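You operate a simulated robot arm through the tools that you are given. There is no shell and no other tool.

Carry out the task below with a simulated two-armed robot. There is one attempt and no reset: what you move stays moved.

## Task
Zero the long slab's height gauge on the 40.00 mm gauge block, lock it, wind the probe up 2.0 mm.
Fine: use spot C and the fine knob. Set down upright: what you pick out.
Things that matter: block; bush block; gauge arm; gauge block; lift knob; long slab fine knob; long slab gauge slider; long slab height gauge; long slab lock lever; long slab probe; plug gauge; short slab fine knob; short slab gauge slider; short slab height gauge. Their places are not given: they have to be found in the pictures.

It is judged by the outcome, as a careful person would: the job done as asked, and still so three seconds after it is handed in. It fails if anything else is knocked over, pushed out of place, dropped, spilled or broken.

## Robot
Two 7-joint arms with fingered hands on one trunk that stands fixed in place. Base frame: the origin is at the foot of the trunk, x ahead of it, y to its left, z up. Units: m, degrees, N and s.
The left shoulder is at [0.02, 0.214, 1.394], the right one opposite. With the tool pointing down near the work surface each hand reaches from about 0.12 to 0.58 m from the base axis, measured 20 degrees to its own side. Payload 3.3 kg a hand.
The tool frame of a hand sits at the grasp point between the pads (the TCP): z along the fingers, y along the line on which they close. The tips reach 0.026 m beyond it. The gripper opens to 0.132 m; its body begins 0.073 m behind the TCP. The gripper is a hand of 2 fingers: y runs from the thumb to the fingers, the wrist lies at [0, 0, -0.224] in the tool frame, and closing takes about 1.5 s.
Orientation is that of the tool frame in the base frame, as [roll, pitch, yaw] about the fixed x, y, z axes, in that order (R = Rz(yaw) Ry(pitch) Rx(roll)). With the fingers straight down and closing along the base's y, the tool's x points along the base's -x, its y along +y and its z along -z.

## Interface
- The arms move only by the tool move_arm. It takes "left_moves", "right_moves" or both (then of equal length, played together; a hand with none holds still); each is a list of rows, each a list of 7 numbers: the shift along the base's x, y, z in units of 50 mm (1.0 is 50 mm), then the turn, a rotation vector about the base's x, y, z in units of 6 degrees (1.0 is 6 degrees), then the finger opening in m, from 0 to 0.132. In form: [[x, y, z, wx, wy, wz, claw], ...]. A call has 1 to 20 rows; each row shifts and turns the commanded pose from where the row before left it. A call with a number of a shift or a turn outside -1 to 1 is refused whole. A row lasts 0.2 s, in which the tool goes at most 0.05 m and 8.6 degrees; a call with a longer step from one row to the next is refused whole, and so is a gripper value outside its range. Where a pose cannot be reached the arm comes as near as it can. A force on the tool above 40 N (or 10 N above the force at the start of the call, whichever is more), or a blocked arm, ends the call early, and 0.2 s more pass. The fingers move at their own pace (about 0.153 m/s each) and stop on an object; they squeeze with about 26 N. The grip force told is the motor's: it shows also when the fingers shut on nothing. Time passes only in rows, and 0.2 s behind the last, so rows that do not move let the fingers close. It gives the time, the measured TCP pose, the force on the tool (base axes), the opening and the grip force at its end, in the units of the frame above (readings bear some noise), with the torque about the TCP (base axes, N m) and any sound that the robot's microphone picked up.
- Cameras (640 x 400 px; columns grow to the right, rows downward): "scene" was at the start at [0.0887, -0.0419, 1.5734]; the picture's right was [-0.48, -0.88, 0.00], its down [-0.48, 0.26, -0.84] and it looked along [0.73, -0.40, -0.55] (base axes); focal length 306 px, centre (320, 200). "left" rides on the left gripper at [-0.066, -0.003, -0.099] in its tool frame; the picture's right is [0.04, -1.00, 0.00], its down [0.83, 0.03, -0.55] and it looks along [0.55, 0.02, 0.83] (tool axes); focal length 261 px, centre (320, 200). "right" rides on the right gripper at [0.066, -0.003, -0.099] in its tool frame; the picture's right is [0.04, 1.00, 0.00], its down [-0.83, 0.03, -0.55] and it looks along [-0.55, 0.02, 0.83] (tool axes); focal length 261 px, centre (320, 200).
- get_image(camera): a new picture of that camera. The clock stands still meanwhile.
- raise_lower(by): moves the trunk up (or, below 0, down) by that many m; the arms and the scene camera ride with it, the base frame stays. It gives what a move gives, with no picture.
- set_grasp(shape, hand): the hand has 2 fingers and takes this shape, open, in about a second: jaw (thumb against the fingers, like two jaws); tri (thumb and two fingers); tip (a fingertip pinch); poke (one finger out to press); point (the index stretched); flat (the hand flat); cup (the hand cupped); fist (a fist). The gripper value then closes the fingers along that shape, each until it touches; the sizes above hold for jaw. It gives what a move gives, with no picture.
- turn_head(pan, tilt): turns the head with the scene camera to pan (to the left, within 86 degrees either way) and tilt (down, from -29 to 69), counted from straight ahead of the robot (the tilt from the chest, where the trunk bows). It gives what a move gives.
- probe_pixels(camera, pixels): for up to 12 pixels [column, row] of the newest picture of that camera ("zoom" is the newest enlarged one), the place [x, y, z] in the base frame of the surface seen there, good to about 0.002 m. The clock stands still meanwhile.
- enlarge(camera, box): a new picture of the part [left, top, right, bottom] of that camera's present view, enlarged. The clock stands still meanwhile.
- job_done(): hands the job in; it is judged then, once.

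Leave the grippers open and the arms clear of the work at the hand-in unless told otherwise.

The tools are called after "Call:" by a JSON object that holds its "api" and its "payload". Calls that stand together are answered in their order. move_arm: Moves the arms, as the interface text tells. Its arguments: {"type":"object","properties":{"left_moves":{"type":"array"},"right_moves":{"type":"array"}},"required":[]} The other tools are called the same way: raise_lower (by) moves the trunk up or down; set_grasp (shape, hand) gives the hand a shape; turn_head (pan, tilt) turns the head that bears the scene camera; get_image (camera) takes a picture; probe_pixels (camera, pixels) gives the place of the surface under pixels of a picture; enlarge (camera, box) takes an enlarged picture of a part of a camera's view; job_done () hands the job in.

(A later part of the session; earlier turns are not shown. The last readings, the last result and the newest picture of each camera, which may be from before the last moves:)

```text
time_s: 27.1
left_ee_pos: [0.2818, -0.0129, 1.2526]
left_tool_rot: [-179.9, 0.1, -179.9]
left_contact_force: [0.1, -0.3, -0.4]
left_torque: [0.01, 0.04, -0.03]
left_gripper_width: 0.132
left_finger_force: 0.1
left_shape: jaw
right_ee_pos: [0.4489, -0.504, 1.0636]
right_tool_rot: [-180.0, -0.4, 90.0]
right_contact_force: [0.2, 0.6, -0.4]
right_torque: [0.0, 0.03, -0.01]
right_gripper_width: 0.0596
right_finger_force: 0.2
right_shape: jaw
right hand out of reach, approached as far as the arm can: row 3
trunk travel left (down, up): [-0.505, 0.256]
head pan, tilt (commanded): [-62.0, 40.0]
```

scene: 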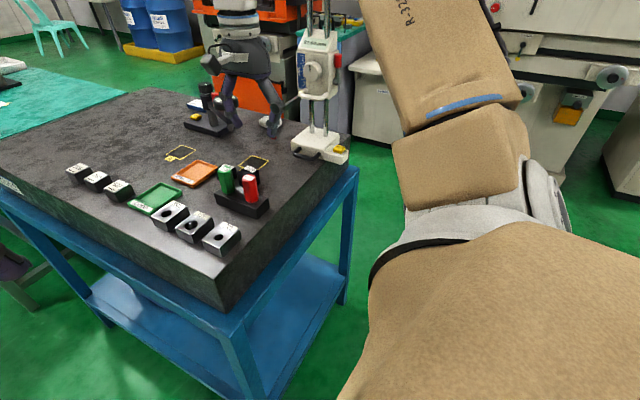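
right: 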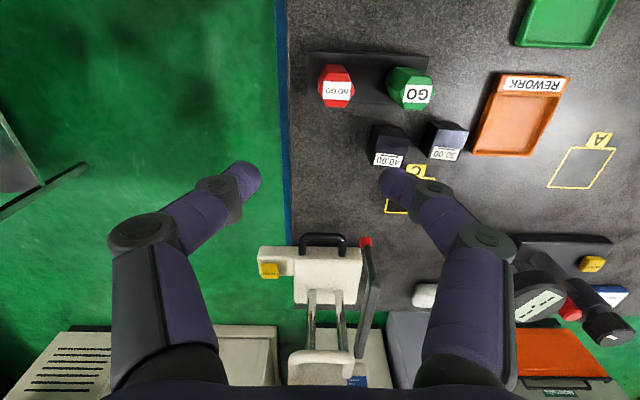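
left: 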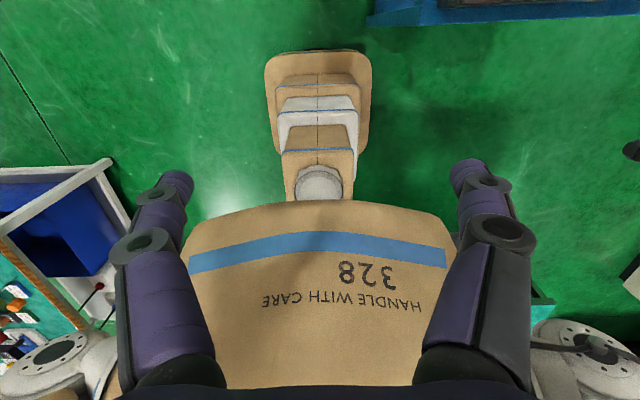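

Reach improves lower relative to the shoulder, which suggests a higher trunk is better. I raise the trunk back by 0.17 m, then lower the hand by the same amount and extend again.

Call:
{"api": "raise_lower", "payload": {"by": 0.17}}

Call:
{"api": "move_arm", "payload": {"right_moves": [[0, 0, -0.6, 0, 0, 0, 0.06], [0, 0, -0.6, 0, 0, 0, 0.06], [0, 0, -0.6, 0, 0, 0, 0.06], [0, 0, -0.6, 0, 0, 0, 0.06], [0, 0, -0.6, 0, 0, 0, 0.06], [0.4, -0.1, 0, 0, 0, 0, 0.06], [0.4, -0.2, 0, 0, 0, 0, 0.06], [0.3, -0.2, 0, 0, 0, 0, 0.06], [0, 0, 0, 0, 0, 0, 0.06]]}}

Call:
{"api": "get_image", "payload": {"camera": "scene"}}

Call:
{"api": "get_image", "payload": {"camera": "right"}}

```text
time_s: 29.0
left_ee_pos: [0.2827, -0.0154, 1.4222]
left_tool_rot: [180.0, 0.0, 179.9]
left_contact_force: [0.1, 0.2, 1.0]
left_torque: [0.0, -0.03, 0.0]
left_gripper_width: 0.1321
left_finger_force: 0.1
left_shape: jaw
right_ee_pos: [0.4485, -0.505, 1.2335]
right_tool_rot: [179.9, -0.2, 90.0]
right_contact_force: [0.1, 0.1, 0.5]
right_torque: [0.01, 0.02, -0.01]
right_gripper_width: 0.0597
right_finger_force: 0.1
right_shape: jaw
trunk travel left (down, up): [-0.675, 0.086]
head pan, tilt (commanded): [-62.0, 40.0]
```

```text
time_s: 31.0
left_ee_pos: [0.2827, -0.0143, 1.4223]
left_tool_rot: [179.9, 0.0, -180.0]
left_contact_force: [-0.8, -0.2, -0.7]
left_torque: [0.03, 0.01, -0.01]
left_gripper_width: 0.1321
left_finger_force: 0.1
left_shape: jaw
right_ee_pos: [0.4609, -0.5248, 1.1018]
right_tool_rot: [179.7, -0.2, 90.0]
right_contact_force: [1.4, -0.1, -0.1]
right_torque: [-0.03, -0.01, 0.02]
right_gripper_width: 0.0597
right_finger_force: 0.1
right_shape: jaw
right hand out of reach, approached as far as the arm can: row 6, 7, 8
trunk travel left (down, up): [-0.675, 0.086]
head pan, tilt (commanded): [-62.0, 40.0]
```

```text
taken
```

scene: 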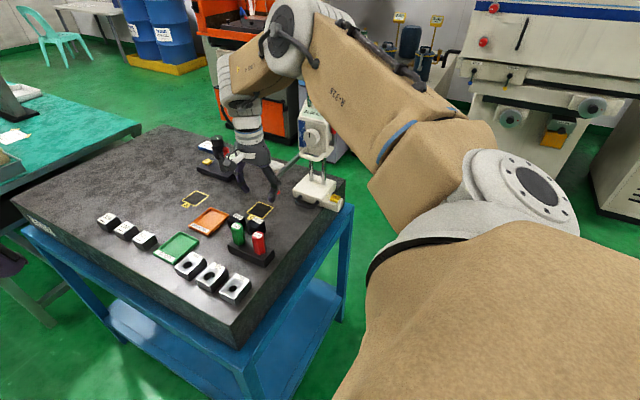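

```text
taken
```

right: 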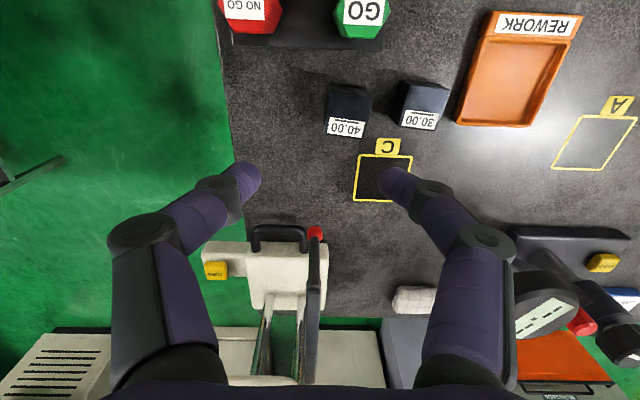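

The reach is slightly better; tilting the fingers outward (toward −y) should help more. I tilt 18° and move above the block.

Call:
{"api": "move_arm", "payload": {"right_moves": [[0, 0.05, 0, -1, 0, 0, 0.06], [0.1, 0.05, 0, -1, 0, 0, 0.06], [0.2, 0.05, 0, -1, 0, 0, 0.06], [0.2, 0, 0, 0, 0, 0, 0.06], [0, 0, 0, 0, 0, 0, 0.06]]}}

Call:
{"api": "get_image", "payload": {"camera": "right"}}

```text
time_s: 32.2
left_ee_pos: [0.2827, -0.0143, 1.4219]
left_tool_rot: [-179.9, 0.0, -180.0]
left_contact_force: [0.0, -0.3, 0.8]
left_torque: [0.0, 0.03, 0.01]
left_gripper_width: 0.132
left_finger_force: 0.1
left_shape: jaw
right_ee_pos: [0.4546, -0.5159, 1.1144]
right_tool_rot: [179.7, 17.7, 90.1]
right_contact_force: [-0.2, -1.0, -0.6]
right_torque: [0.01, 0.01, 0.0]
right_gripper_width: 0.0596
right_finger_force: 0.1
right_shape: jaw
right hand out of reach, approached as far as the arm can: row 2, 3, 4
trunk travel left (down, up): [-0.675, 0.086]
head pan, tilt (commanded): [-62.0, 40.0]
```

```text
taken
```

right: 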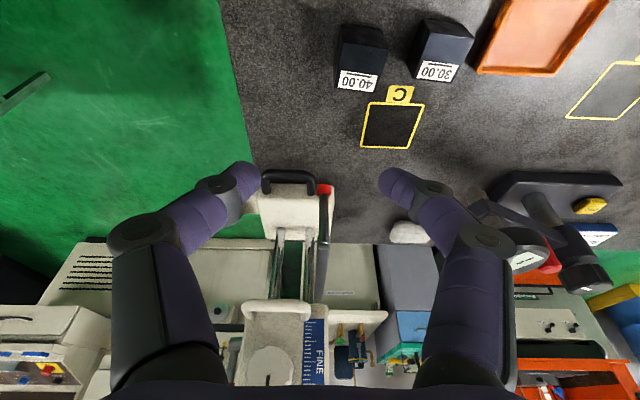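

The reach got shorter with that tilt, so arm posture matters. I look at the arm's posture and probe its joints.

Call:
{"api": "get_image", "payload": {"camera": "scene"}}

Call:
{"api": "probe_pixels", "payload": {"camera": "scene", "pixels": [[520, 190], [430, 170], [450, 110], [360, 60], [310, 25], [270, 45], [240, 80], [245, 120], [255, 150], [240, 180]]}}

```text
taken
```

scene: 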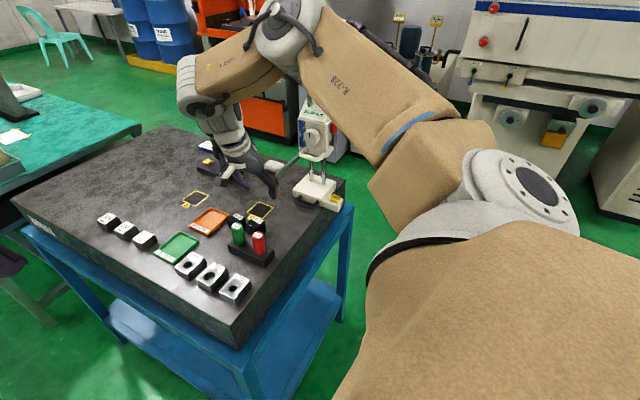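

```text
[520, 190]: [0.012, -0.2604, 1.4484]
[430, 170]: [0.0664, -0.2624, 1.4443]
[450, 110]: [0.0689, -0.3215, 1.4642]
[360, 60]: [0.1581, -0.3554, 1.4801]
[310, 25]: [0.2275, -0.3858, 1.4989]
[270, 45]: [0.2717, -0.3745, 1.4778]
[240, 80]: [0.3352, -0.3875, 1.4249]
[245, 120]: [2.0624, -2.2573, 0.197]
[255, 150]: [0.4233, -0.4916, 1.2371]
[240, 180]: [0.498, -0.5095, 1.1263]
```

The elbow is still bent ~47°, so the wrist range limits me. I undo the tilt, return to yaw 0 (closing along y) while drawing back a little, and test that reach.

Call:
{"api": "move_arm", "payload": {"right_moves": [[-0.3, 0.2, 0, 1, 0, 0, 0.06], [-0.3, 0.2, 0, 1, 0, 0, 0.06], [-0.2, 0.2, 0, 1, 0, 0, 0.06], [0, 0, 0, 0, 0, 1, 0.06], [0, 0, 0, 0, 0, 1, 0.06], [0, 0, 0, 0, 0, 1, 0.06], [0, 0, 0, 0, 0, 1, 0.06], [0, 0, 0, 0, 0, 1, 0.06], [0, 0, 0, 0, 0, 1, 0.06], [0, 0, 0, 0, 0, 1, 0.06], [0, 0, 0, 0, 0, 1, 0.06], [0, 0, 0, 0, 0, 1, 0.06], [0, 0, 0, 0, 0, 1, 0.06], [0, 0, 0, 0, 0, 1, 0.06], [0, 0, 0, 0, 0, 1, 0.06], [0, 0, 0, 0, 0, 1, 0.06], [0, 0, 0, 0, 0, 1, 0.06], [0, 0, 0, 0, 0, 1, 0.06]]}}

Call:
{"api": "move_arm", "payload": {"right_moves": [[0.4, -0.3, 0, 0, 0, 0, 0.06], [0.4, -0.3, 0, 0, 0, 0, 0.06], [0.4, -0.3, 0, 0, 0, 0, 0.06], [0.4, -0.3, 0, 0, 0, 0, 0.06], [0, 0, 0, 0, 0, 0, 0.06]]}}

Call:
{"api": "get_image", "payload": {"camera": "scene"}}

```text
time_s: 36.0
left_ee_pos: [0.2823, -0.0151, 1.4229]
left_tool_rot: [180.0, 0.0, -180.0]
left_contact_force: [0.5, -0.9, -0.1]
left_torque: [0.01, 0.02, 0.02]
left_gripper_width: 0.1316
left_finger_force: 0.1
left_shape: jaw
right_ee_pos: [0.4148, -0.4873, 1.1148]
right_tool_rot: [179.9, -0.1, -179.9]
right_contact_force: [-0.3, 0.3, -0.1]
right_torque: [0.01, 0.02, -0.02]
right_gripper_width: 0.0596
right_finger_force: 0.1
right_shape: jaw
trunk travel left (down, up): [-0.675, 0.086]
head pan, tilt (commanded): [-62.0, 40.0]
```

```text
time_s: 37.2
left_ee_pos: [0.2819, -0.0149, 1.4224]
left_tool_rot: [-179.9, 0.1, -180.0]
left_contact_force: [0.1, 0.1, -0.2]
left_torque: [0.0, -0.03, -0.04]
left_gripper_width: 0.1319
left_finger_force: 0.0
left_shape: jaw
right_ee_pos: [0.4633, -0.5392, 1.1216]
right_tool_rot: [179.9, 0.0, -180.0]
right_contact_force: [-0.1, 0.3, 0.0]
right_torque: [0.0, -0.01, -0.03]
right_gripper_width: 0.0597
right_finger_force: 0.0
right_shape: jaw
right hand out of reach, approached as far as the arm can: row 3, 4
trunk travel left (down, up): [-0.675, 0.086]
head pan, tilt (commanded): [-62.0, 40.0]
```

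```text
taken
```

scene: 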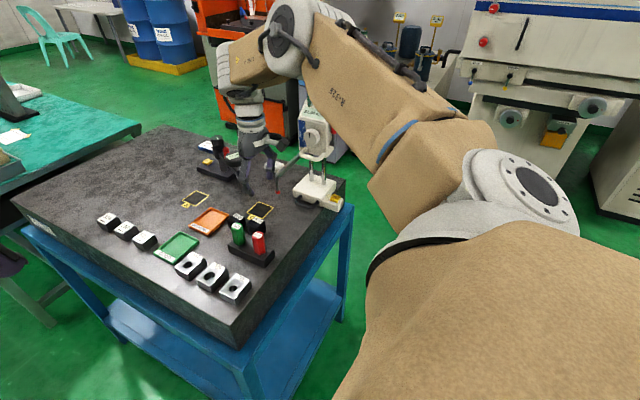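

Vertical reach is about 0.55 m from the shoulder regardless of yaw. Now I draw back from the probe stem and tilt the fingers forward (+x) 30° to test reach that way.

Call:
{"api": "move_arm", "payload": {"right_moves": [[-0.3, 0.4, 0.1, 0, -1, 0, 0.06], [-0.2, 0.4, 0, 0, -1, 0, 0.06], [0, 0, 0, 0, -1, 0, 0.06], [0, 0, 0, 0, -1, 0, 0.06], [0, 0, 0, 0, -1, 0, 0.06], [0, 0, 0, 0, 0, 0, 0.06]]}}

Call:
{"api": "move_arm", "payload": {"right_moves": [[0.4, -0.2, -0.1, 0, 0, 0, 0.06], [0.4, -0.2, -0.1, 0, 0, 0, 0.06], [0.4, -0.2, -0.1, 0, 0, 0, 0.06], [0.4, -0.2, 0, 0, 0, 0, 0.06], [0, 0, 0, 0, 0, 0, 0.06]]}}

Call:
{"api": "get_image", "payload": {"camera": "right"}}

```text
time_s: 38.6
left_ee_pos: [0.2831, -0.0143, 1.4226]
left_tool_rot: [180.0, 0.0, 179.9]
left_contact_force: [-0.2, 0.5, 0.3]
left_torque: [0.0, 0.03, 0.01]
left_gripper_width: 0.1319
left_finger_force: 0.1
left_shape: jaw
right_ee_pos: [0.4369, -0.4978, 1.1263]
right_tool_rot: [179.9, 29.8, -180.0]
right_contact_force: [-0.6, 0.2, -0.1]
right_torque: [0.01, -0.02, 0.02]
right_gripper_width: 0.0597
right_finger_force: 0.0
right_shape: jaw
trunk travel left (down, up): [-0.675, 0.086]
head pan, tilt (commanded): [-62.0, 40.0]
```

```text
time_s: 39.8
left_ee_pos: [0.2831, -0.014, 1.4219]
left_tool_rot: [179.9, 0.0, 180.0]
left_contact_force: [-0.5, 0.5, 0.1]
left_torque: [0.0, 0.0, -0.01]
left_gripper_width: 0.1322
left_finger_force: 0.0
left_shape: jaw
right_ee_pos: [0.515, -0.5386, 1.1114]
right_tool_rot: [179.8, 29.8, 179.9]
right_contact_force: [0.1, 0.1, 0.3]
right_torque: [0.02, -0.04, -0.02]
right_gripper_width: 0.0595
right_finger_force: 0.0
right_shape: jaw
trunk travel left (down, up): [-0.675, 0.086]
head pan, tilt (commanded): [-62.0, 40.0]
```

```text
taken
```

right: 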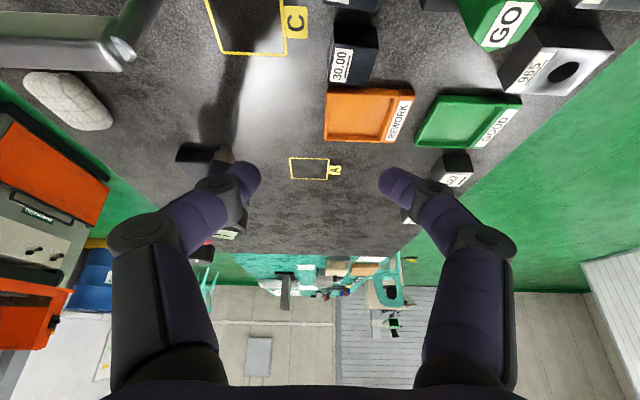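

Tilting forward gives good reach. Before choosing how to place the block, I check what lies around the gauge (white pad, comparator), since the probe stem at (0.457, −0.595) is close to spot C.

Call:
{"api": "enlarge", "payload": {"camera": "right", "box": [0, 0, 320, 200]}}

Call:
{"api": "probe_pixels", "payload": {"camera": "zoom", "pixels": [[50, 150], [220, 240], [130, 200], [225, 100], [260, 85], [30, 90], [350, 310], [440, 300], [470, 10], [570, 20], [440, 105], [560, 110]]}}

Call:
{"api": "turn_head", "payload": {"pan": -50, "tilt": 35}}

Call:
{"api": "get_image", "payload": {"camera": "scene"}}

```text
2.00 times, centred on (160, 100) of right
```

zoom: 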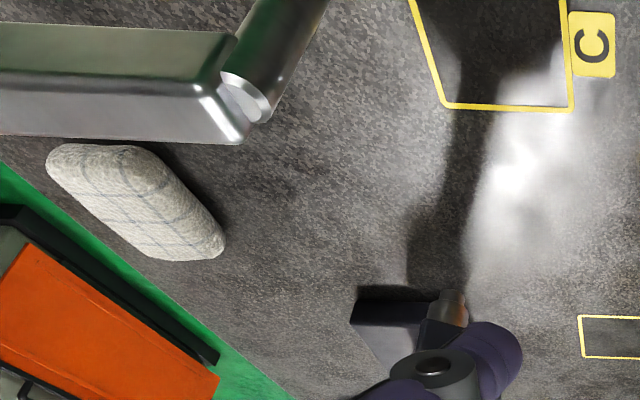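

```text
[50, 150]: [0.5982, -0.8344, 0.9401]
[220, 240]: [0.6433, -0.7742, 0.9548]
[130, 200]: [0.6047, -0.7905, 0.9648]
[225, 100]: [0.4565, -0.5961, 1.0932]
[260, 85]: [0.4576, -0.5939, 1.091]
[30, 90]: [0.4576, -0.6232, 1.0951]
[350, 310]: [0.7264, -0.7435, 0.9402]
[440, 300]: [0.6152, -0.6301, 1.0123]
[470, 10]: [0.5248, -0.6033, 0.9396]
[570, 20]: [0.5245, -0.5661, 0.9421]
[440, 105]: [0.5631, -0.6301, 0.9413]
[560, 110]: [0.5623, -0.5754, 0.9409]
```

```text
time_s: 40.6
left_ee_pos: [0.283, -0.0146, 1.4232]
left_tool_rot: [-180.0, 0.0, -179.9]
left_contact_force: [0.2, -0.3, -0.6]
left_torque: [-0.06, 0.01, -0.01]
left_gripper_width: 0.1321
left_finger_force: 0.1
left_shape: jaw
right_ee_pos: [0.5154, -0.5382, 1.1106]
right_tool_rot: [179.8, 29.8, 180.0]
right_contact_force: [0.1, 0.4, -0.1]
right_torque: [0.01, -0.01, -0.03]
right_gripper_width: 0.0598
right_finger_force: 0.1
right_shape: jaw
trunk travel left (down, up): [-0.675, 0.086]
head pan, tilt (commanded): [-50.0, 35.0]
```

```text
taken
```

scene: 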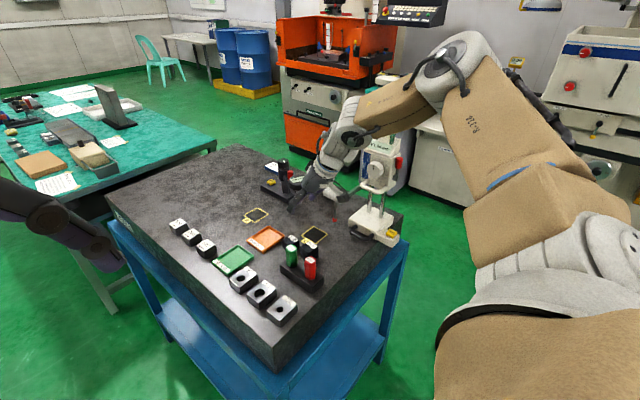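

Spot C centre is (0.535, −0.600); the probe tip is 78 mm short of it in −x, so the gauge itself has to be slid +x by its base before zeroing there. The white pad starts at x≈0.57, clear of the gauge's new place. I now retract the hand and turn it to view the gauge from its front for details.

Call:
{"api": "move_arm", "payload": {"right_moves": [[-0.6, 0.3, 0.2, 0, 1, 0, 0.06], [-0.6, 0.3, 0.2, 0, 1, 0, 0.06], [-0.6, 0.3, 0.2, 0, 1, 0, 0.06], [-0.3, 0.3, 0.2, 0, 1, 0, 0.06], [0, 0.3, 0.2, 0, 1, 0, 0.06], [0, 0, 0, 0, 0, -1, 0.06], [0, 0, 0, 0, 0, -1, 0.06], [0, 0, 0, 0, 0, -1, 0.06], [0, 0, 0, 0, 0, -1, 0.06], [0, 0, 0, 0, 0, -1, 0.06], [0, 0, 0, 0, 0, -1, 0.06], [0, 0, 0, 0, 0, -1, 0.06], [0, 0, 0, 0, 0, -1, 0.06], [0, 0, 0, 0, 0, -1, 0.06], [0, 0, 0, 0, 0, -1, 0.06], [0, 0, 0, 0, 0, -1, 0.06], [0, 0, 0, 0, 0, -1, 0.06], [0, 0, 0, 0, 0, -1, 0.06], [0, 0, 0, 0, 0, -1, 0.06], [0, 0, 0, 0, 0, -1, 0.06]]}}

Call:
{"api": "get_image", "payload": {"camera": "right"}}

Call:
{"api": "enlarge", "payload": {"camera": "right", "box": [200, 200, 440, 380]}}

```text
time_s: 44.8
left_ee_pos: [0.2829, -0.0153, 1.4234]
left_tool_rot: [179.9, 0.0, -180.0]
left_contact_force: [0.3, 0.0, 0.5]
left_torque: [0.01, 0.0, 0.02]
left_gripper_width: 0.1319
left_finger_force: 0.1
left_shape: jaw
right_ee_pos: [0.4107, -0.4654, 1.162]
right_tool_rot: [179.9, -0.1, 89.7]
right_contact_force: [-0.4, -0.5, 0.5]
right_torque: [0.0, 0.02, -0.01]
right_gripper_width: 0.0597
right_finger_force: 0.0
right_shape: jaw
trunk travel left (down, up): [-0.675, 0.086]
head pan, tilt (commanded): [-50.0, 35.0]
```

```text
taken
```

right: 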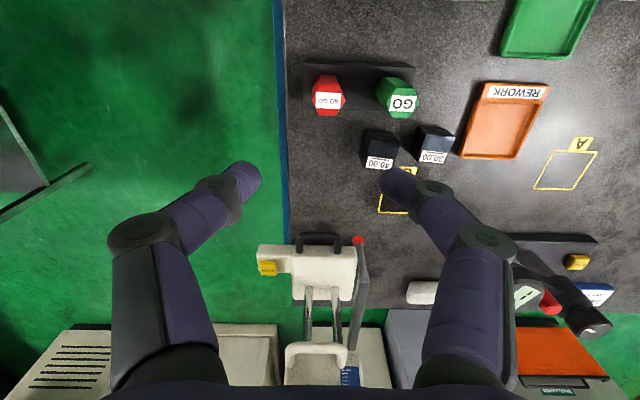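

```text
2.22 times, centred on (320, 290) of right
```

zoom: 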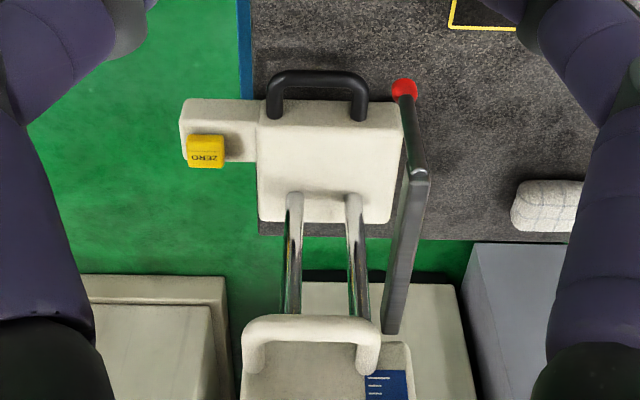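

I probe the base corners, handle, ZERO button, loop handle and the slab's back edge.

Call:
{"api": "probe_pixels", "payload": {"camera": "zoom", "pixels": [[264, 135], [396, 130], [262, 212], [388, 216], [272, 95], [318, 76], [362, 95], [188, 110], [206, 158], [206, 138], [300, 228], [560, 235]]}}

Call:
{"api": "probe_pixels", "payload": {"camera": "zoom", "pixels": [[250, 330], [310, 325], [370, 340], [252, 365], [390, 385], [404, 90], [415, 180], [295, 205], [355, 205], [318, 110], [318, 90], [195, 130]]}}

```text
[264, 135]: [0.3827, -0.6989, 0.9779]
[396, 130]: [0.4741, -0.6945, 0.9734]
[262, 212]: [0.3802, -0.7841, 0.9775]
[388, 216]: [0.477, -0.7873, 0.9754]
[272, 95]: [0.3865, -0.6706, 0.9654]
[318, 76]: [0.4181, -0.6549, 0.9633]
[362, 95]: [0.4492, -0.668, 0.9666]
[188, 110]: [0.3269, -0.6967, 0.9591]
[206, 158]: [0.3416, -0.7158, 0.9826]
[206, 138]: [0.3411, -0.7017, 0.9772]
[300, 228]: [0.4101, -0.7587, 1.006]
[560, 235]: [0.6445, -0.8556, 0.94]
```

```text
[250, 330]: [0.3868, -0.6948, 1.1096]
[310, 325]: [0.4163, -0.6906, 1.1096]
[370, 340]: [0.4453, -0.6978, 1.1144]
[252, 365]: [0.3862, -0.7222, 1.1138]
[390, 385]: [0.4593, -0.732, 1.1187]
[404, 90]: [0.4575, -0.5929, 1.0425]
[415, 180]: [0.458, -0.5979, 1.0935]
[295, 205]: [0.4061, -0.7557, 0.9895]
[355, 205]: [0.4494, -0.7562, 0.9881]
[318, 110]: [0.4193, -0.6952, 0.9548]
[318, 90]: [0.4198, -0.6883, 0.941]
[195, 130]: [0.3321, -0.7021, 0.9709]
```

The base spans x 0.378–0.478, y −0.79 to −0.695; handle bar at (0.387–0.449, −0.66, 0.965); ZERO button at (0.341, −0.712). Before sliding the gauge, I test whether the hand can point horizontally toward −y (needed for the knob) at the gauge's future place. First raise and tilt 90° in free space.

Call:
{"api": "move_arm", "payload": {"right_moves": [[0, 0, 0.8, 0, 0, 0, 0.06], [0, 0, 0.8, 0, 0, 0, 0.06], [0, 0, 0.3, -1, 0, 0, 0.06], [0, 0, 0, -1, 0, 0, 0.06], [0, 0, 0, -1, 0, 0, 0.06], [0, 0, 0, -1, 0, 0, 0.06], [0, 0, 0, -1, 0, 0, 0.06], [0, 0, 0, -1, 0, 0, 0.06], [0, 0, 0, -1, 0, 0, 0.06], [0, 0, 0, -1, 0, 0, 0.06], [0, 0, 0, -1, 0, 0, 0.06], [0, 0, 0, -1, 0, 0, 0.06], [0, 0, 0, -1, 0, 0, 0.06], [0, 0, 0, -1, 0, 0, 0.06], [0, 0, 0, -1, 0, 0, 0.06], [0, 0, 0, -1, 0, 0, 0.06], [0, 0, 0, -1, 0, 0, 0.06], [0, 0, 0, 0, 0, 0, 0.06]]}}

Call:
{"api": "get_image", "payload": {"camera": "scene"}}

Call:
{"api": "get_image", "payload": {"camera": "right"}}

```text
time_s: 48.6
left_ee_pos: [0.2829, -0.0156, 1.4232]
left_tool_rot: [-180.0, 0.0, -179.9]
left_contact_force: [-0.1, -0.3, -0.2]
left_torque: [-0.01, 0.01, 0.01]
left_gripper_width: 0.1319
left_finger_force: 0.1
left_shape: jaw
right_ee_pos: [0.3118, -0.7568, 1.2687]
right_tool_rot: [177.3, 89.3, 87.6]
right_contact_force: [0.0, 0.2, 0.3]
right_torque: [-0.01, -0.02, 0.03]
right_gripper_width: 0.0598
right_finger_force: 0.2
right_shape: jaw
right hand out of reach, approached as far as the arm can: row 6, 7, 8, 9, 10, 11, 12, 13, 14, 15, 16, 17
trunk travel left (down, up): [-0.675, 0.086]
head pan, tilt (commanded): [-50.0, 35.0]
```

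```text
taken
```

scene: 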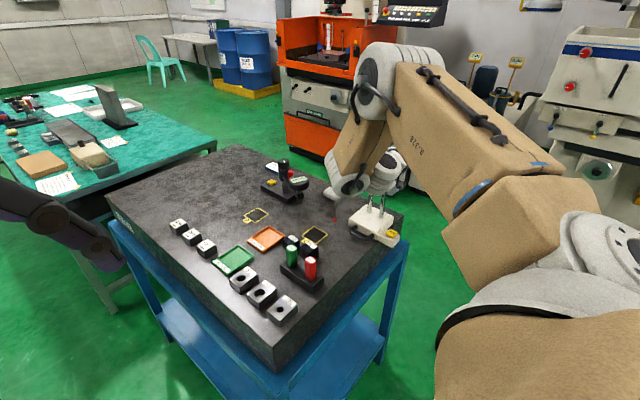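

```text
taken
```

right: 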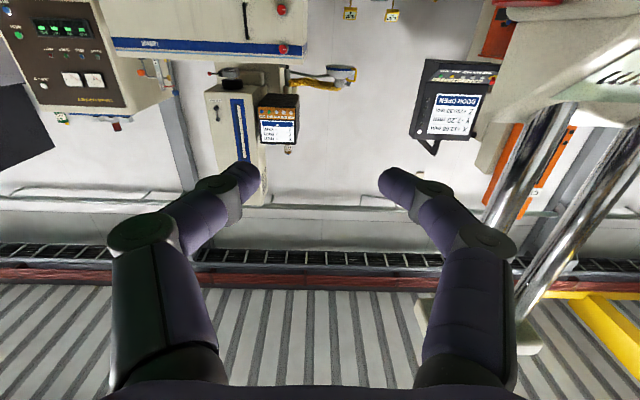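

The hand was pulled sideways to (0.312, −0.757, 1.269), beside the gauge, because the wrist can bend only ~60° from the forearm; nothing was touched. I withdraw it toward +y while untilting, keeping x below the gauge's side.

Call:
{"api": "move_arm", "payload": {"right_moves": [[-0.1, 0.4, 0, 0, 0, 0, 0.06], [-0.1, 0.4, 0, 1, 0, 0, 0.06], [0, 0.4, 0, 1, 0, 0, 0.06], [0, 0.4, 0, 1, 0, 0, 0.06], [0, 0.4, 0, 1, 0, 0, 0.06], [0, 0.4, 0, 1, 0, 0, 0.06], [0, 0.4, 0, 1, 0, 0, 0.06], [0, 0.4, 0, 1, 0, 0, 0.06], [0, 0.4, 0, 1, 0, 0, 0.06], [0, 0.4, 0, 1, 0, 0, 0.06], [0, 0.4, 0, 1, 0, 0, 0.06], [0, 0.4, 0, 1, 0, 0, 0.06], [0, 0.4, 0, 1, 0, 0, 0.06], [0, 0.4, 0, 1, 0, 0, 0.06], [0, 0, 0, 1, 0, 0, 0.06], [0, 0, 0, 0, 0, 0, 0.06]]}}

Call:
{"api": "get_image", "payload": {"camera": "scene"}}

```text
time_s: 52.0
left_ee_pos: [0.2821, -0.014, 1.4232]
left_tool_rot: [-180.0, 0.0, 180.0]
left_contact_force: [0.1, -0.1, 0.7]
left_torque: [-0.03, -0.01, 0.01]
left_gripper_width: 0.132
left_finger_force: 0.1
left_shape: jaw
right_ee_pos: [0.3042, -0.4969, 1.2708]
right_tool_rot: [180.0, 5.7, 90.0]
right_contact_force: [0.0, -0.7, 0.0]
right_torque: [0.01, -0.01, 0.0]
right_gripper_width: 0.0598
right_finger_force: 0.0
right_shape: jaw
right hand out of reach, approached as far as the arm can: row 1
trunk travel left (down, up): [-0.675, 0.086]
head pan, tilt (commanded): [-50.0, 35.0]
```

```text
taken
```

scene: 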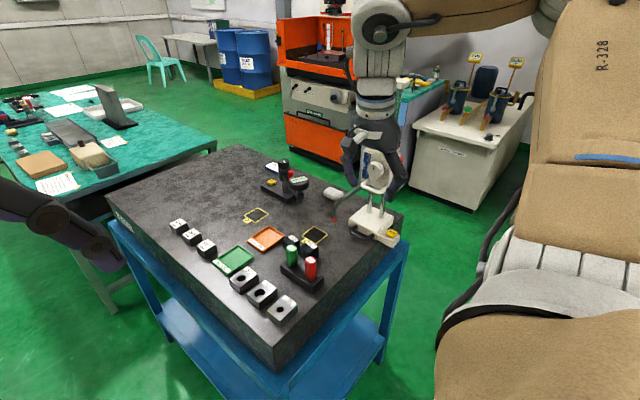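

The hand is back at (0.304, −0.497, 1.271). I take a picture from here to see the ZERO pad's extent and the −x side of the base, where I intend to push.

Call:
{"api": "get_image", "payload": {"camera": "right"}}

Call:
{"api": "enlarge", "payload": {"camera": "right", "box": [320, 200, 480, 300]}}

```text
taken
```

right: 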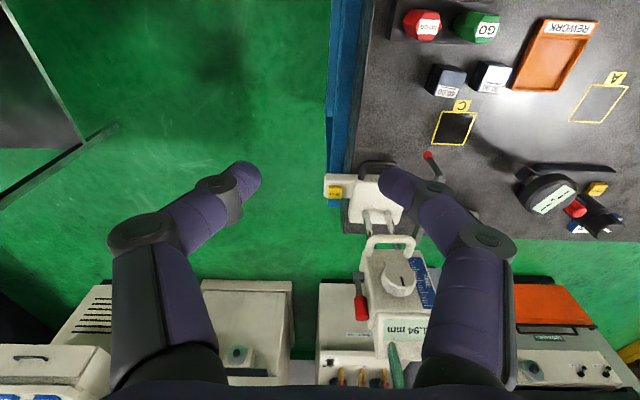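

```text
4.00 times, centred on (400, 250) of right
```

zoom: 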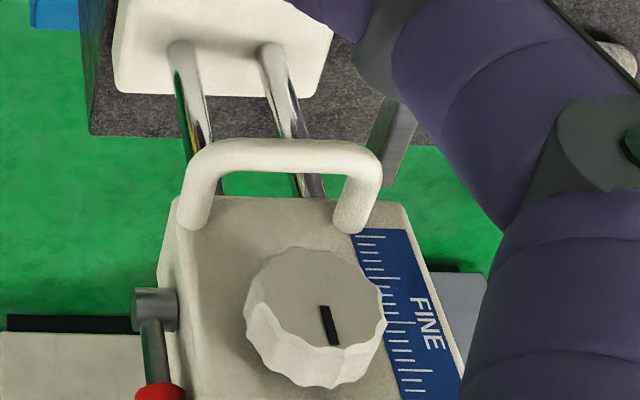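

I probe the knob, lever boss and red handle, and enlarge the pad region too.

Call:
{"api": "probe_pixels", "payload": {"camera": "zoom", "pixels": [[315, 300], [255, 290], [375, 300], [310, 375], [300, 255], [155, 308], [150, 360], [160, 393], [330, 325], [265, 350], [230, 230], [390, 300]]}}

Call:
{"api": "enlarge", "payload": {"camera": "right", "box": [310, 150, 406, 240]}}

Call:
{"api": "probe_pixels", "payload": {"camera": "zoom", "pixels": [[105, 170], [200, 175], [105, 340], [205, 340], [170, 270], [140, 300], [245, 180], [240, 330], [250, 480], [120, 280], [200, 250], [220, 230]]}}

```text
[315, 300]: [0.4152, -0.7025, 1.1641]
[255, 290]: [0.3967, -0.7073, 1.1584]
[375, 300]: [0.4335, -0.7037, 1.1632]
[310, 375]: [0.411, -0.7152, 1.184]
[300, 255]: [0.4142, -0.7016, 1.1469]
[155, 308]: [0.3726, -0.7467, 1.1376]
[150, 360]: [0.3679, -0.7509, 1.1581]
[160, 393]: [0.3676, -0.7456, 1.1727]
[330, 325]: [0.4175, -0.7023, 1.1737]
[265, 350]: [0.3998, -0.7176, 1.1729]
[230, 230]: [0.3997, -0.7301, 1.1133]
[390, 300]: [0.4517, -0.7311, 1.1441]
```

```text
4.44 times, centred on (358, 195) of right
```

zoom: 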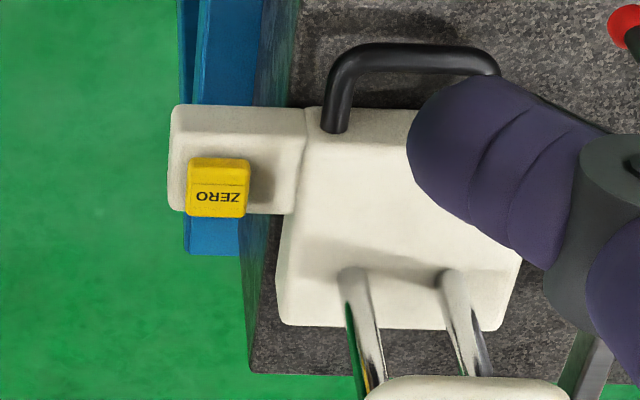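

```text
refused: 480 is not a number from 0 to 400
```

Call:
{"api": "probe_pixels", "payload": {"camera": "zoom", "pixels": [[175, 115], [300, 115], [178, 205], [290, 208], [218, 165], [218, 205], [290, 240], [283, 320], [500, 325], [260, 370], [340, 130], [490, 65]]}}

```text
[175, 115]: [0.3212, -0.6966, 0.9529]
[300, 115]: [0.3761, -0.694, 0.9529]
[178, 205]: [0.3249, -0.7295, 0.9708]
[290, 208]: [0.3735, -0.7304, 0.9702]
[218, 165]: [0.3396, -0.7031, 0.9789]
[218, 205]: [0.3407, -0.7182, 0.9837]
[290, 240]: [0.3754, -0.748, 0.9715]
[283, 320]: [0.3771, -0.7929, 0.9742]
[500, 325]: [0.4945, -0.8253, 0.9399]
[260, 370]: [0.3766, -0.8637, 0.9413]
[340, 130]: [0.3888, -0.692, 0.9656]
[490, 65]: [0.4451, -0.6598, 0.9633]
```

The ZERO pad spans x 0.321–0.376, y −0.731 to −0.694, z up to 0.971; knob centre is (0.415, −0.703, 1.165), radius ~20 mm; lever boss at (0.373, −0.747, 1.138) with the red grip up. Gripping the pad across y and pushing +x would move the gauge without turning it. I lower the trunk 0.12 m and turn the hand to yaw 0 well clear of the gauge.

Call:
{"api": "raise_lower", "payload": {"by": -0.12}}

Call:
{"api": "move_arm", "payload": {"right_moves": [[-0.1, 0, 0, 0, 0, 1, 0.065], [-0.1, 0, 0, 0, 0, 1, 0.065], [-0.1, 0, 0, 0, 0, 1, 0.065], [-0.1, 0, 0, 0, 0, 1, 0.065], [-0.1, 0, 0, 0, 0, 1, 0.065], [-0.1, 0, 0, 0, 0, 1, 0.065], [-0.1, 0, 0, 0, 0, 1, 0.065], [-0.1, 0, 0, 0, 0, 1, 0.065], [-0.1, 0, 0, 0, 0, 1, 0.065], [-0.1, 0, 0, 0, 0, 1, 0.065], [0, 0, 0, 0, 0, 1, 0.065], [0, 0, 0, 0, 0, 1, 0.065], [0, 0, 0, 0, 0, 1, 0.065], [0, 0, 0, 0, 0, 1, 0.065], [0, 0, 0, 0, 0, 1, 0.065], [0, 0, 0, 0, 0, 0, 0.065]]}}

```text
time_s: 53.5
left_ee_pos: [0.2819, -0.0143, 1.3022]
left_tool_rot: [179.9, 0.0, -179.9]
left_contact_force: [-0.1, -0.7, -0.1]
left_torque: [-0.01, 0.03, -0.04]
left_gripper_width: 0.1319
left_finger_force: 0.0
left_shape: jaw
right_ee_pos: [0.3034, -0.4973, 1.1504]
right_tool_rot: [179.9, 5.8, 90.0]
right_contact_force: [0.1, 0.6, -0.5]
right_torque: [0.0, 0.01, 0.02]
right_gripper_width: 0.0598
right_finger_force: 0.1
right_shape: jaw
trunk travel left (down, up): [-0.555, 0.206]
head pan, tilt (commanded): [-50.0, 35.0]
```

```text
time_s: 56.9
left_ee_pos: [0.2824, -0.0145, 1.3026]
left_tool_rot: [180.0, 0.0, 179.9]
left_contact_force: [-0.1, 0.9, 0.0]
left_torque: [0.01, 0.0, 0.02]
left_gripper_width: 0.1317
left_finger_force: 0.1
left_shape: jaw
right_ee_pos: [0.2553, -0.4975, 1.1512]
right_tool_rot: [179.9, 5.8, -180.0]
right_contact_force: [0.1, -0.5, 0.8]
right_torque: [-0.02, -0.02, -0.02]
right_gripper_width: 0.0642
right_finger_force: 0.0
right_shape: jaw
trunk travel left (down, up): [-0.555, 0.206]
head pan, tilt (commanded): [-50.0, 35.0]
```

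Hand at (0.255, −0.498, 1.151), yaw 0. Now I tilt forward and move out to (0.25, −0.62, 1.09), staying −x of the slab.

Call:
{"api": "move_arm", "payload": {"right_moves": [[0, -0.4, -0.2, 0, -1, 0, 0.065], [0, -0.4, -0.2, 0, -1, 0, 0.065], [0, -0.4, -0.2, 0, -1, 0, 0.065], [0, -0.4, -0.2, 0, -1, 0, 0.065], [0, -0.4, -0.2, 0, -1, 0, 0.065], [0, -0.4, -0.2, 0, 0, 0, 0.065], [0, 0, 0, 0, 0, 0, 0.065]]}}

Call:
{"api": "get_image", "payload": {"camera": "scene"}}

Call:
{"api": "get_image", "payload": {"camera": "right"}}

```text
time_s: 58.5
left_ee_pos: [0.2813, -0.014, 1.3024]
left_tool_rot: [180.0, 0.0, -179.9]
left_contact_force: [0.2, 0.4, -0.1]
left_torque: [0.0, -0.04, 0.01]
left_gripper_width: 0.1322
left_finger_force: 0.1
left_shape: jaw
right_ee_pos: [0.2516, -0.6163, 1.0912]
right_tool_rot: [180.0, 35.8, 179.9]
right_contact_force: [0.8, 0.5, 0.7]
right_torque: [0.02, -0.02, 0.0]
right_gripper_width: 0.0645
right_finger_force: 0.1
right_shape: jaw
trunk travel left (down, up): [-0.555, 0.206]
head pan, tilt (commanded): [-50.0, 35.0]
```

```text
taken
```

scene: 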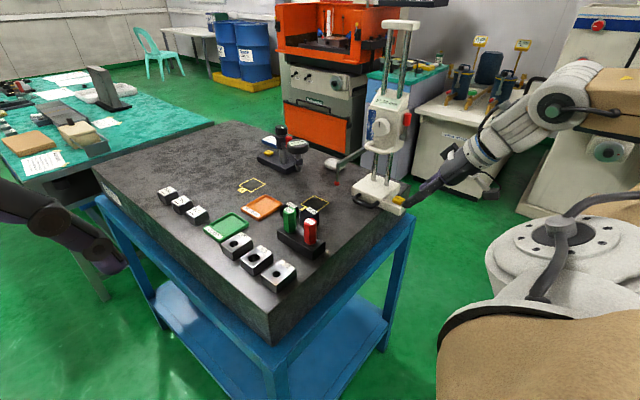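

```text
taken
```

right: 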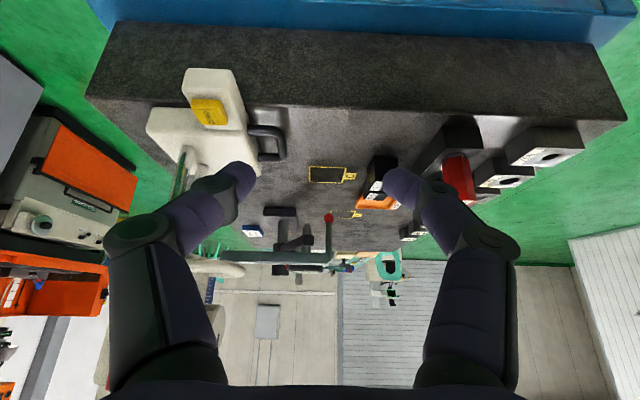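

Good posture. I continue to (0.27, −0.7125, 1.03), in line with the ZERO pad but behind it.

Call:
{"api": "move_arm", "payload": {"right_moves": [[0.09, -0.48, -0.3, 0, 0, 0, 0.065], [0.09, -0.48, -0.3, 0, 0, 0, 0.065], [0.09, -0.48, -0.3, 0, 0, 0, 0.065], [0.09, -0.48, -0.3, 0, 0, 0, 0.065], [0, 0, 0, 0, 0, 0, 0.065]]}}

Call:
{"api": "get_image", "payload": {"camera": "right"}}

Call:
{"api": "enlarge", "payload": {"camera": "scene", "box": [330, 140, 490, 240]}}

```text
time_s: 59.7
left_ee_pos: [0.2818, -0.0141, 1.3019]
left_tool_rot: [179.9, 0.0, 180.0]
left_contact_force: [0.5, 0.9, -0.6]
left_torque: [-0.01, -0.04, -0.03]
left_gripper_width: 0.1321
left_finger_force: 0.1
left_shape: jaw
right_ee_pos: [0.2735, -0.7124, 1.0302]
right_tool_rot: [179.8, 35.8, 180.0]
right_contact_force: [0.2, 0.2, -0.1]
right_torque: [-0.03, 0.01, -0.01]
right_gripper_width: 0.0643
right_finger_force: 0.0
right_shape: jaw
trunk travel left (down, up): [-0.555, 0.206]
head pan, tilt (commanded): [-50.0, 35.0]
```

```text
taken
```

right: 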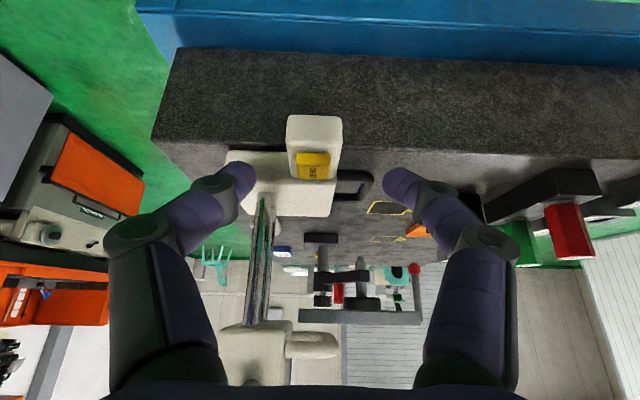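

```text
4.00 times, centred on (410, 190) of scene
```

zoom: 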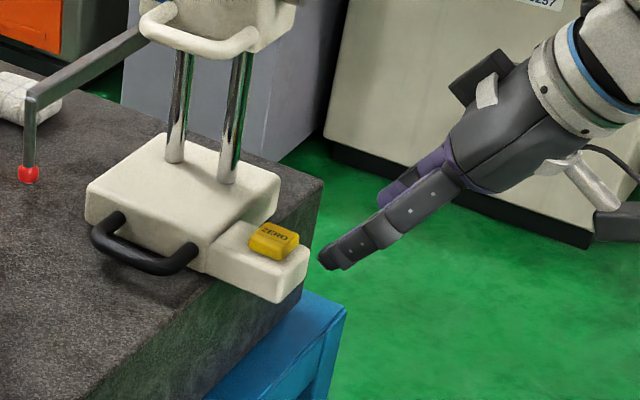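

Aligned with the pad. I descend to z≈0.977 and advance to x≈0.335 with the jaws open either side of the pad.

Call:
{"api": "move_arm", "payload": {"right_moves": [[0, 0, -0.4, 0, 0, 0, 0.065], [0, 0, -0.4, 0, 0, 0, 0.065], [0, 0, -0.26, 0, 0, 0, 0.065], [0.3, 0, 0, 0, 0, 0, 0.065], [0.3, 0, 0, 0, 0, 0, 0.065], [0.3, 0, 0, 0, 0, 0, 0.065], [0.3, 0, 0, 0, 0, 0, 0.065], [0, 0, 0, 0, 0, 0, 0.065]]}}

Call:
{"api": "get_image", "payload": {"camera": "right"}}

Call:
{"api": "enlarge", "payload": {"camera": "scene", "box": [330, 140, 490, 240]}}

```text
time_s: 61.5
left_ee_pos: [0.2822, -0.0152, 1.3027]
left_tool_rot: [-179.9, 0.0, -180.0]
left_contact_force: [-0.5, -0.1, 0.1]
left_torque: [0.02, 0.01, 0.02]
left_gripper_width: 0.132
left_finger_force: 0.0
left_shape: jaw
right_ee_pos: [0.332, -0.7137, 0.9765]
right_tool_rot: [179.9, 35.8, -180.0]
right_contact_force: [0.6, -0.4, 0.4]
right_torque: [-0.03, 0.05, 0.03]
right_gripper_width: 0.0644
right_finger_force: 0.1
right_shape: jaw
trunk travel left (down, up): [-0.555, 0.206]
head pan, tilt (commanded): [-50.0, 35.0]
```

```text
taken
```

right: 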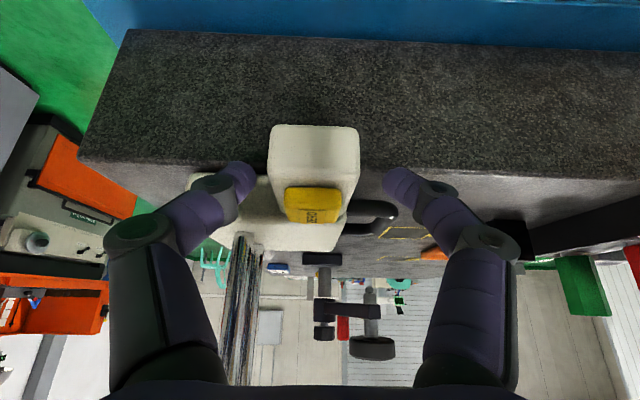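

```text
4.00 times, centred on (410, 190) of scene
```

zoom: 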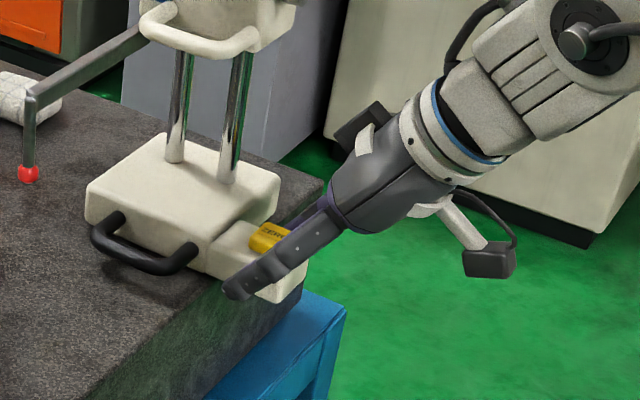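

The jaws straddle the pad. I close on it.

Call:
{"api": "move_arm", "payload": {"right_moves": [[0, 0, 0, 0, 0, 0, 0.05], [0, 0, 0, 0, 0, 0, 0.04], [0, 0, 0, 0, 0, 0, 0.03], [0, 0, 0, 0, 0, 0, 0.02], [0, 0, 0, 0, 0, 0, 0.01], [0, 0, 0, 0, 0, 0, 0.0], [0, 0, 0, 0, 0, 0, 0.0]]}}

Call:
{"api": "get_image", "payload": {"camera": "right"}}

Call:
{"api": "enlarge", "payload": {"camera": "scene", "box": [330, 60, 490, 240]}}

```text
time_s: 63.1
left_ee_pos: [0.2821, -0.0153, 1.3018]
left_tool_rot: [180.0, 0.0, -180.0]
left_contact_force: [-0.1, -0.3, 0.3]
left_torque: [-0.03, 0.02, 0.01]
left_gripper_width: 0.1319
left_finger_force: 0.1
left_shape: jaw
right_ee_pos: [0.3325, -0.714, 0.9766]
right_tool_rot: [180.0, 35.8, 179.9]
right_contact_force: [1.2, -3.1, -0.5]
right_torque: [-0.08, -0.04, -0.07]
right_gripper_width: 0.0347
right_finger_force: 25.5
right_shape: jaw
trunk travel left (down, up): [-0.555, 0.206]
head pan, tilt (commanded): [-50.0, 35.0]
```

```text
taken
```

right: 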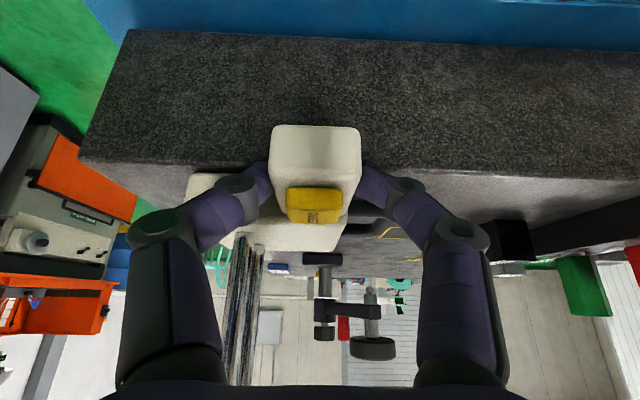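

```text
2.22 times, centred on (410, 150) of scene
```

zoom: 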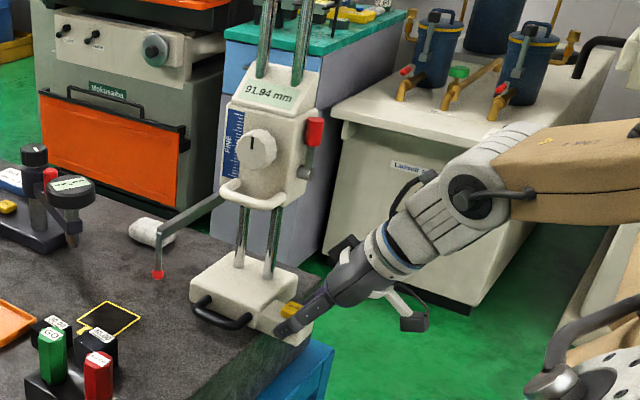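

Gripped (34.7 mm, 25.5 N), reading still 91.94. I push +x gently by 20 mm and check.

Call:
{"api": "move_arm", "payload": {"right_moves": [[0.06, 0, 0, 0, 0, 0, 0.0], [0.06, 0, 0, 0, 0, 0, 0.0], [0.06, 0, 0, 0, 0, 0, 0.0], [0.06, 0, 0, 0, 0, 0, 0.0], [0.06, 0, 0, 0, 0, 0, 0.0], [0.06, 0, 0, 0, 0, 0, 0.0], [0.06, 0, 0, 0, 0, 0, 0.0], [0, 0, 0, 0, 0, 0, 0.0]]}}

Call:
{"api": "enlarge", "payload": {"camera": "scene", "box": [330, 60, 490, 240]}}

Call:
{"api": "probe_pixels", "payload": {"camera": "zoom", "pixels": [[158, 273], [235, 300], [200, 295], [300, 320]]}}

```text
time_s: 64.9
left_ee_pos: [0.2814, -0.0162, 1.3027]
left_tool_rot: [179.9, -0.1, -180.0]
left_contact_force: [-0.3, -0.8, -0.1]
left_torque: [0.01, 0.0, -0.01]
left_gripper_width: 0.1319
left_finger_force: 0.1
left_shape: jaw
right_ee_pos: [0.3531, -0.7141, 0.9771]
right_tool_rot: [179.9, 35.8, 179.9]
right_contact_force: [-5.3, -6.1, -1.4]
right_torque: [-0.1, 0.06, -0.15]
right_gripper_width: 0.035
right_finger_force: 26.4
right_shape: jaw
trunk travel left (down, up): [-0.555, 0.206]
head pan, tilt (commanded): [-50.0, 35.0]
```

```text
2.22 times, centred on (410, 150) of scene
```

zoom: 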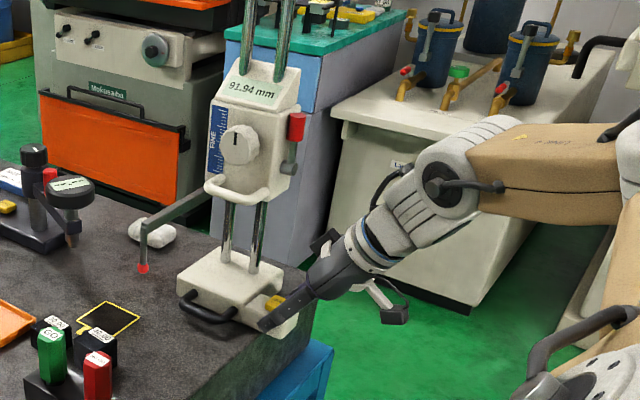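

```text
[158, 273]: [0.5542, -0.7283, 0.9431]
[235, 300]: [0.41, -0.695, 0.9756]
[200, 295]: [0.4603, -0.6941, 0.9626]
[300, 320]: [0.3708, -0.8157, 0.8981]
```

The gauge slides along easily (≈5 N) without turning. I push another 40 mm.

Call:
{"api": "move_arm", "payload": {"right_moves": [[0.06, 0, 0, 0, 0, 0, 0.0], [0.06, 0, 0, 0, 0, 0, 0.0], [0.06, 0, 0, 0, 0, 0, 0.0], [0.06, 0, 0, 0, 0, 0, 0.0], [0.06, 0, 0, 0, 0, 0, 0.0], [0.06, 0, 0, 0, 0, 0, 0.0], [0.06, 0, 0, 0, 0, 0, 0.0], [0.06, 0, 0, 0, 0, 0, 0.0], [0.06, 0, 0, 0, 0, 0, 0.0], [0.06, 0, 0, 0, 0, 0, 0.0], [0.06, 0, 0, 0, 0, 0, 0.0], [0.06, 0, 0, 0, 0, 0, 0.0], [0.06, 0, 0, 0, 0, 0, 0.0], [0, 0, 0, 0, 0, 0, 0.0]]}}

Call:
{"api": "enlarge", "payload": {"camera": "scene", "box": [280, 100, 440, 240]}}

```text
time_s: 67.9
left_ee_pos: [0.2823, -0.0161, 1.303]
left_tool_rot: [180.0, -0.1, 179.9]
left_contact_force: [0.1, 0.0, 0.4]
left_torque: [0.0, 0.01, -0.02]
left_gripper_width: 0.132
left_finger_force: 0.1
left_shape: jaw
right_ee_pos: [0.3919, -0.7135, 0.9754]
right_tool_rot: [179.8, 35.9, 179.9]
right_contact_force: [-5.7, -5.6, -4.1]
right_torque: [-0.13, 0.1, -0.11]
right_gripper_width: 0.0352
right_finger_force: 26.8
right_shape: jaw
trunk travel left (down, up): [-0.555, 0.206]
head pan, tilt (commanded): [-50.0, 35.0]
```

```text
2.86 times, centred on (360, 170) of scene
```

zoom: 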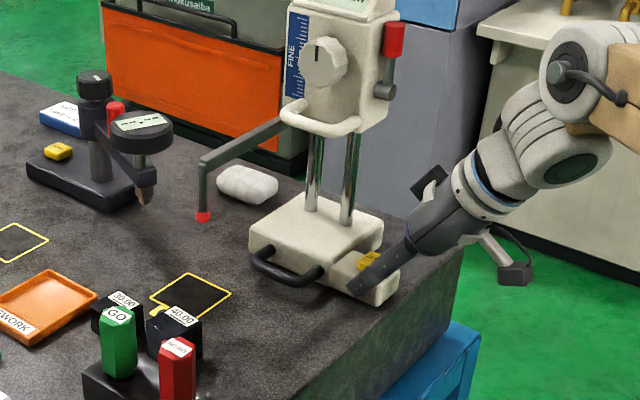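

Call:
{"api": "probe_pixels", "payload": {"camera": "zoom", "pixels": [[203, 216], [203, 165], [265, 252], [325, 278], [270, 228], [370, 240], [190, 295], [158, 293], [228, 293], [190, 275], [195, 318], [325, 60]]}}

```text
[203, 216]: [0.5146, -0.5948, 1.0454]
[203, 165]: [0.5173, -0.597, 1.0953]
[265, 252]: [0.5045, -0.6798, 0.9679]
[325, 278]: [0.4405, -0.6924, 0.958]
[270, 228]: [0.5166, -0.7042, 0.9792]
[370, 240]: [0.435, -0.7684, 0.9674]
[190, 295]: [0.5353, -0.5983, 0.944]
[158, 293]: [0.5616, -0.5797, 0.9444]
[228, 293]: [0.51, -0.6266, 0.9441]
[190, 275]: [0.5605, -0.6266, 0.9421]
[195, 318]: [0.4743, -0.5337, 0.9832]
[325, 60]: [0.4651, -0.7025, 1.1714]
```

The probe tip is now at (0.516, −0.596); spot C's centre is (0.535, −0.600). I push the last 19 mm with a slight −y shift of 4 mm.

Call:
{"api": "move_arm", "payload": {"right_moves": [[0.06, -0.015, 0, 0, 0, 0, 0.0], [0.06, -0.015, 0, 0, 0, 0, 0.0], [0.06, -0.015, 0, 0, 0, 0, 0.0], [0.06, -0.015, 0, 0, 0, 0, 0.0], [0.06, -0.015, 0, 0, 0, 0, 0.0], [0.06, -0.015, 0, 0, 0, 0, 0.0], [0.03, -0.01, 0, 0, 0, 0, 0.0], [0, 0, 0, 0, 0, 0, 0.0], [0, 0, 0, 0, 0, 0, 0.0]]}}

Call:
{"api": "enlarge", "payload": {"camera": "scene", "box": [280, 100, 440, 240]}}

Call:
{"api": "probe_pixels", "payload": {"camera": "zoom", "pixels": [[195, 220], [195, 165], [262, 250], [320, 278], [190, 295], [240, 290]]}}

```text
time_s: 69.9
left_ee_pos: [0.2801, -0.016, 1.3035]
left_tool_rot: [-179.9, 0.1, 180.0]
left_contact_force: [-0.3, -0.2, -0.7]
left_torque: [0.02, 0.0, 0.02]
left_gripper_width: 0.1317
left_finger_force: 0.0
left_shape: jaw
right_ee_pos: [0.4082, -0.7189, 0.9771]
right_tool_rot: [179.7, 35.5, 179.9]
right_contact_force: [-21.2, 7.9, -8.3]
right_torque: [0.18, 0.37, 0.2]
right_gripper_width: 0.0355
right_finger_force: 26.7
right_shape: jaw
trunk travel left (down, up): [-0.555, 0.206]
head pan, tilt (commanded): [-50.0, 35.0]
```

```text
2.86 times, centred on (360, 170) of scene
```

zoom: 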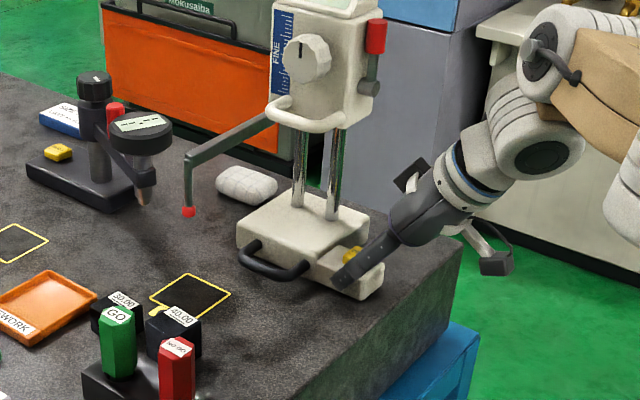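

```text
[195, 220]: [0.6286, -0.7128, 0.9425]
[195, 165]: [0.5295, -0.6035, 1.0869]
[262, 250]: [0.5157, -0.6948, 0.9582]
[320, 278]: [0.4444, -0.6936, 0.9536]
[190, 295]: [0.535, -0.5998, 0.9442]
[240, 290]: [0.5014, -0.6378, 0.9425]
```

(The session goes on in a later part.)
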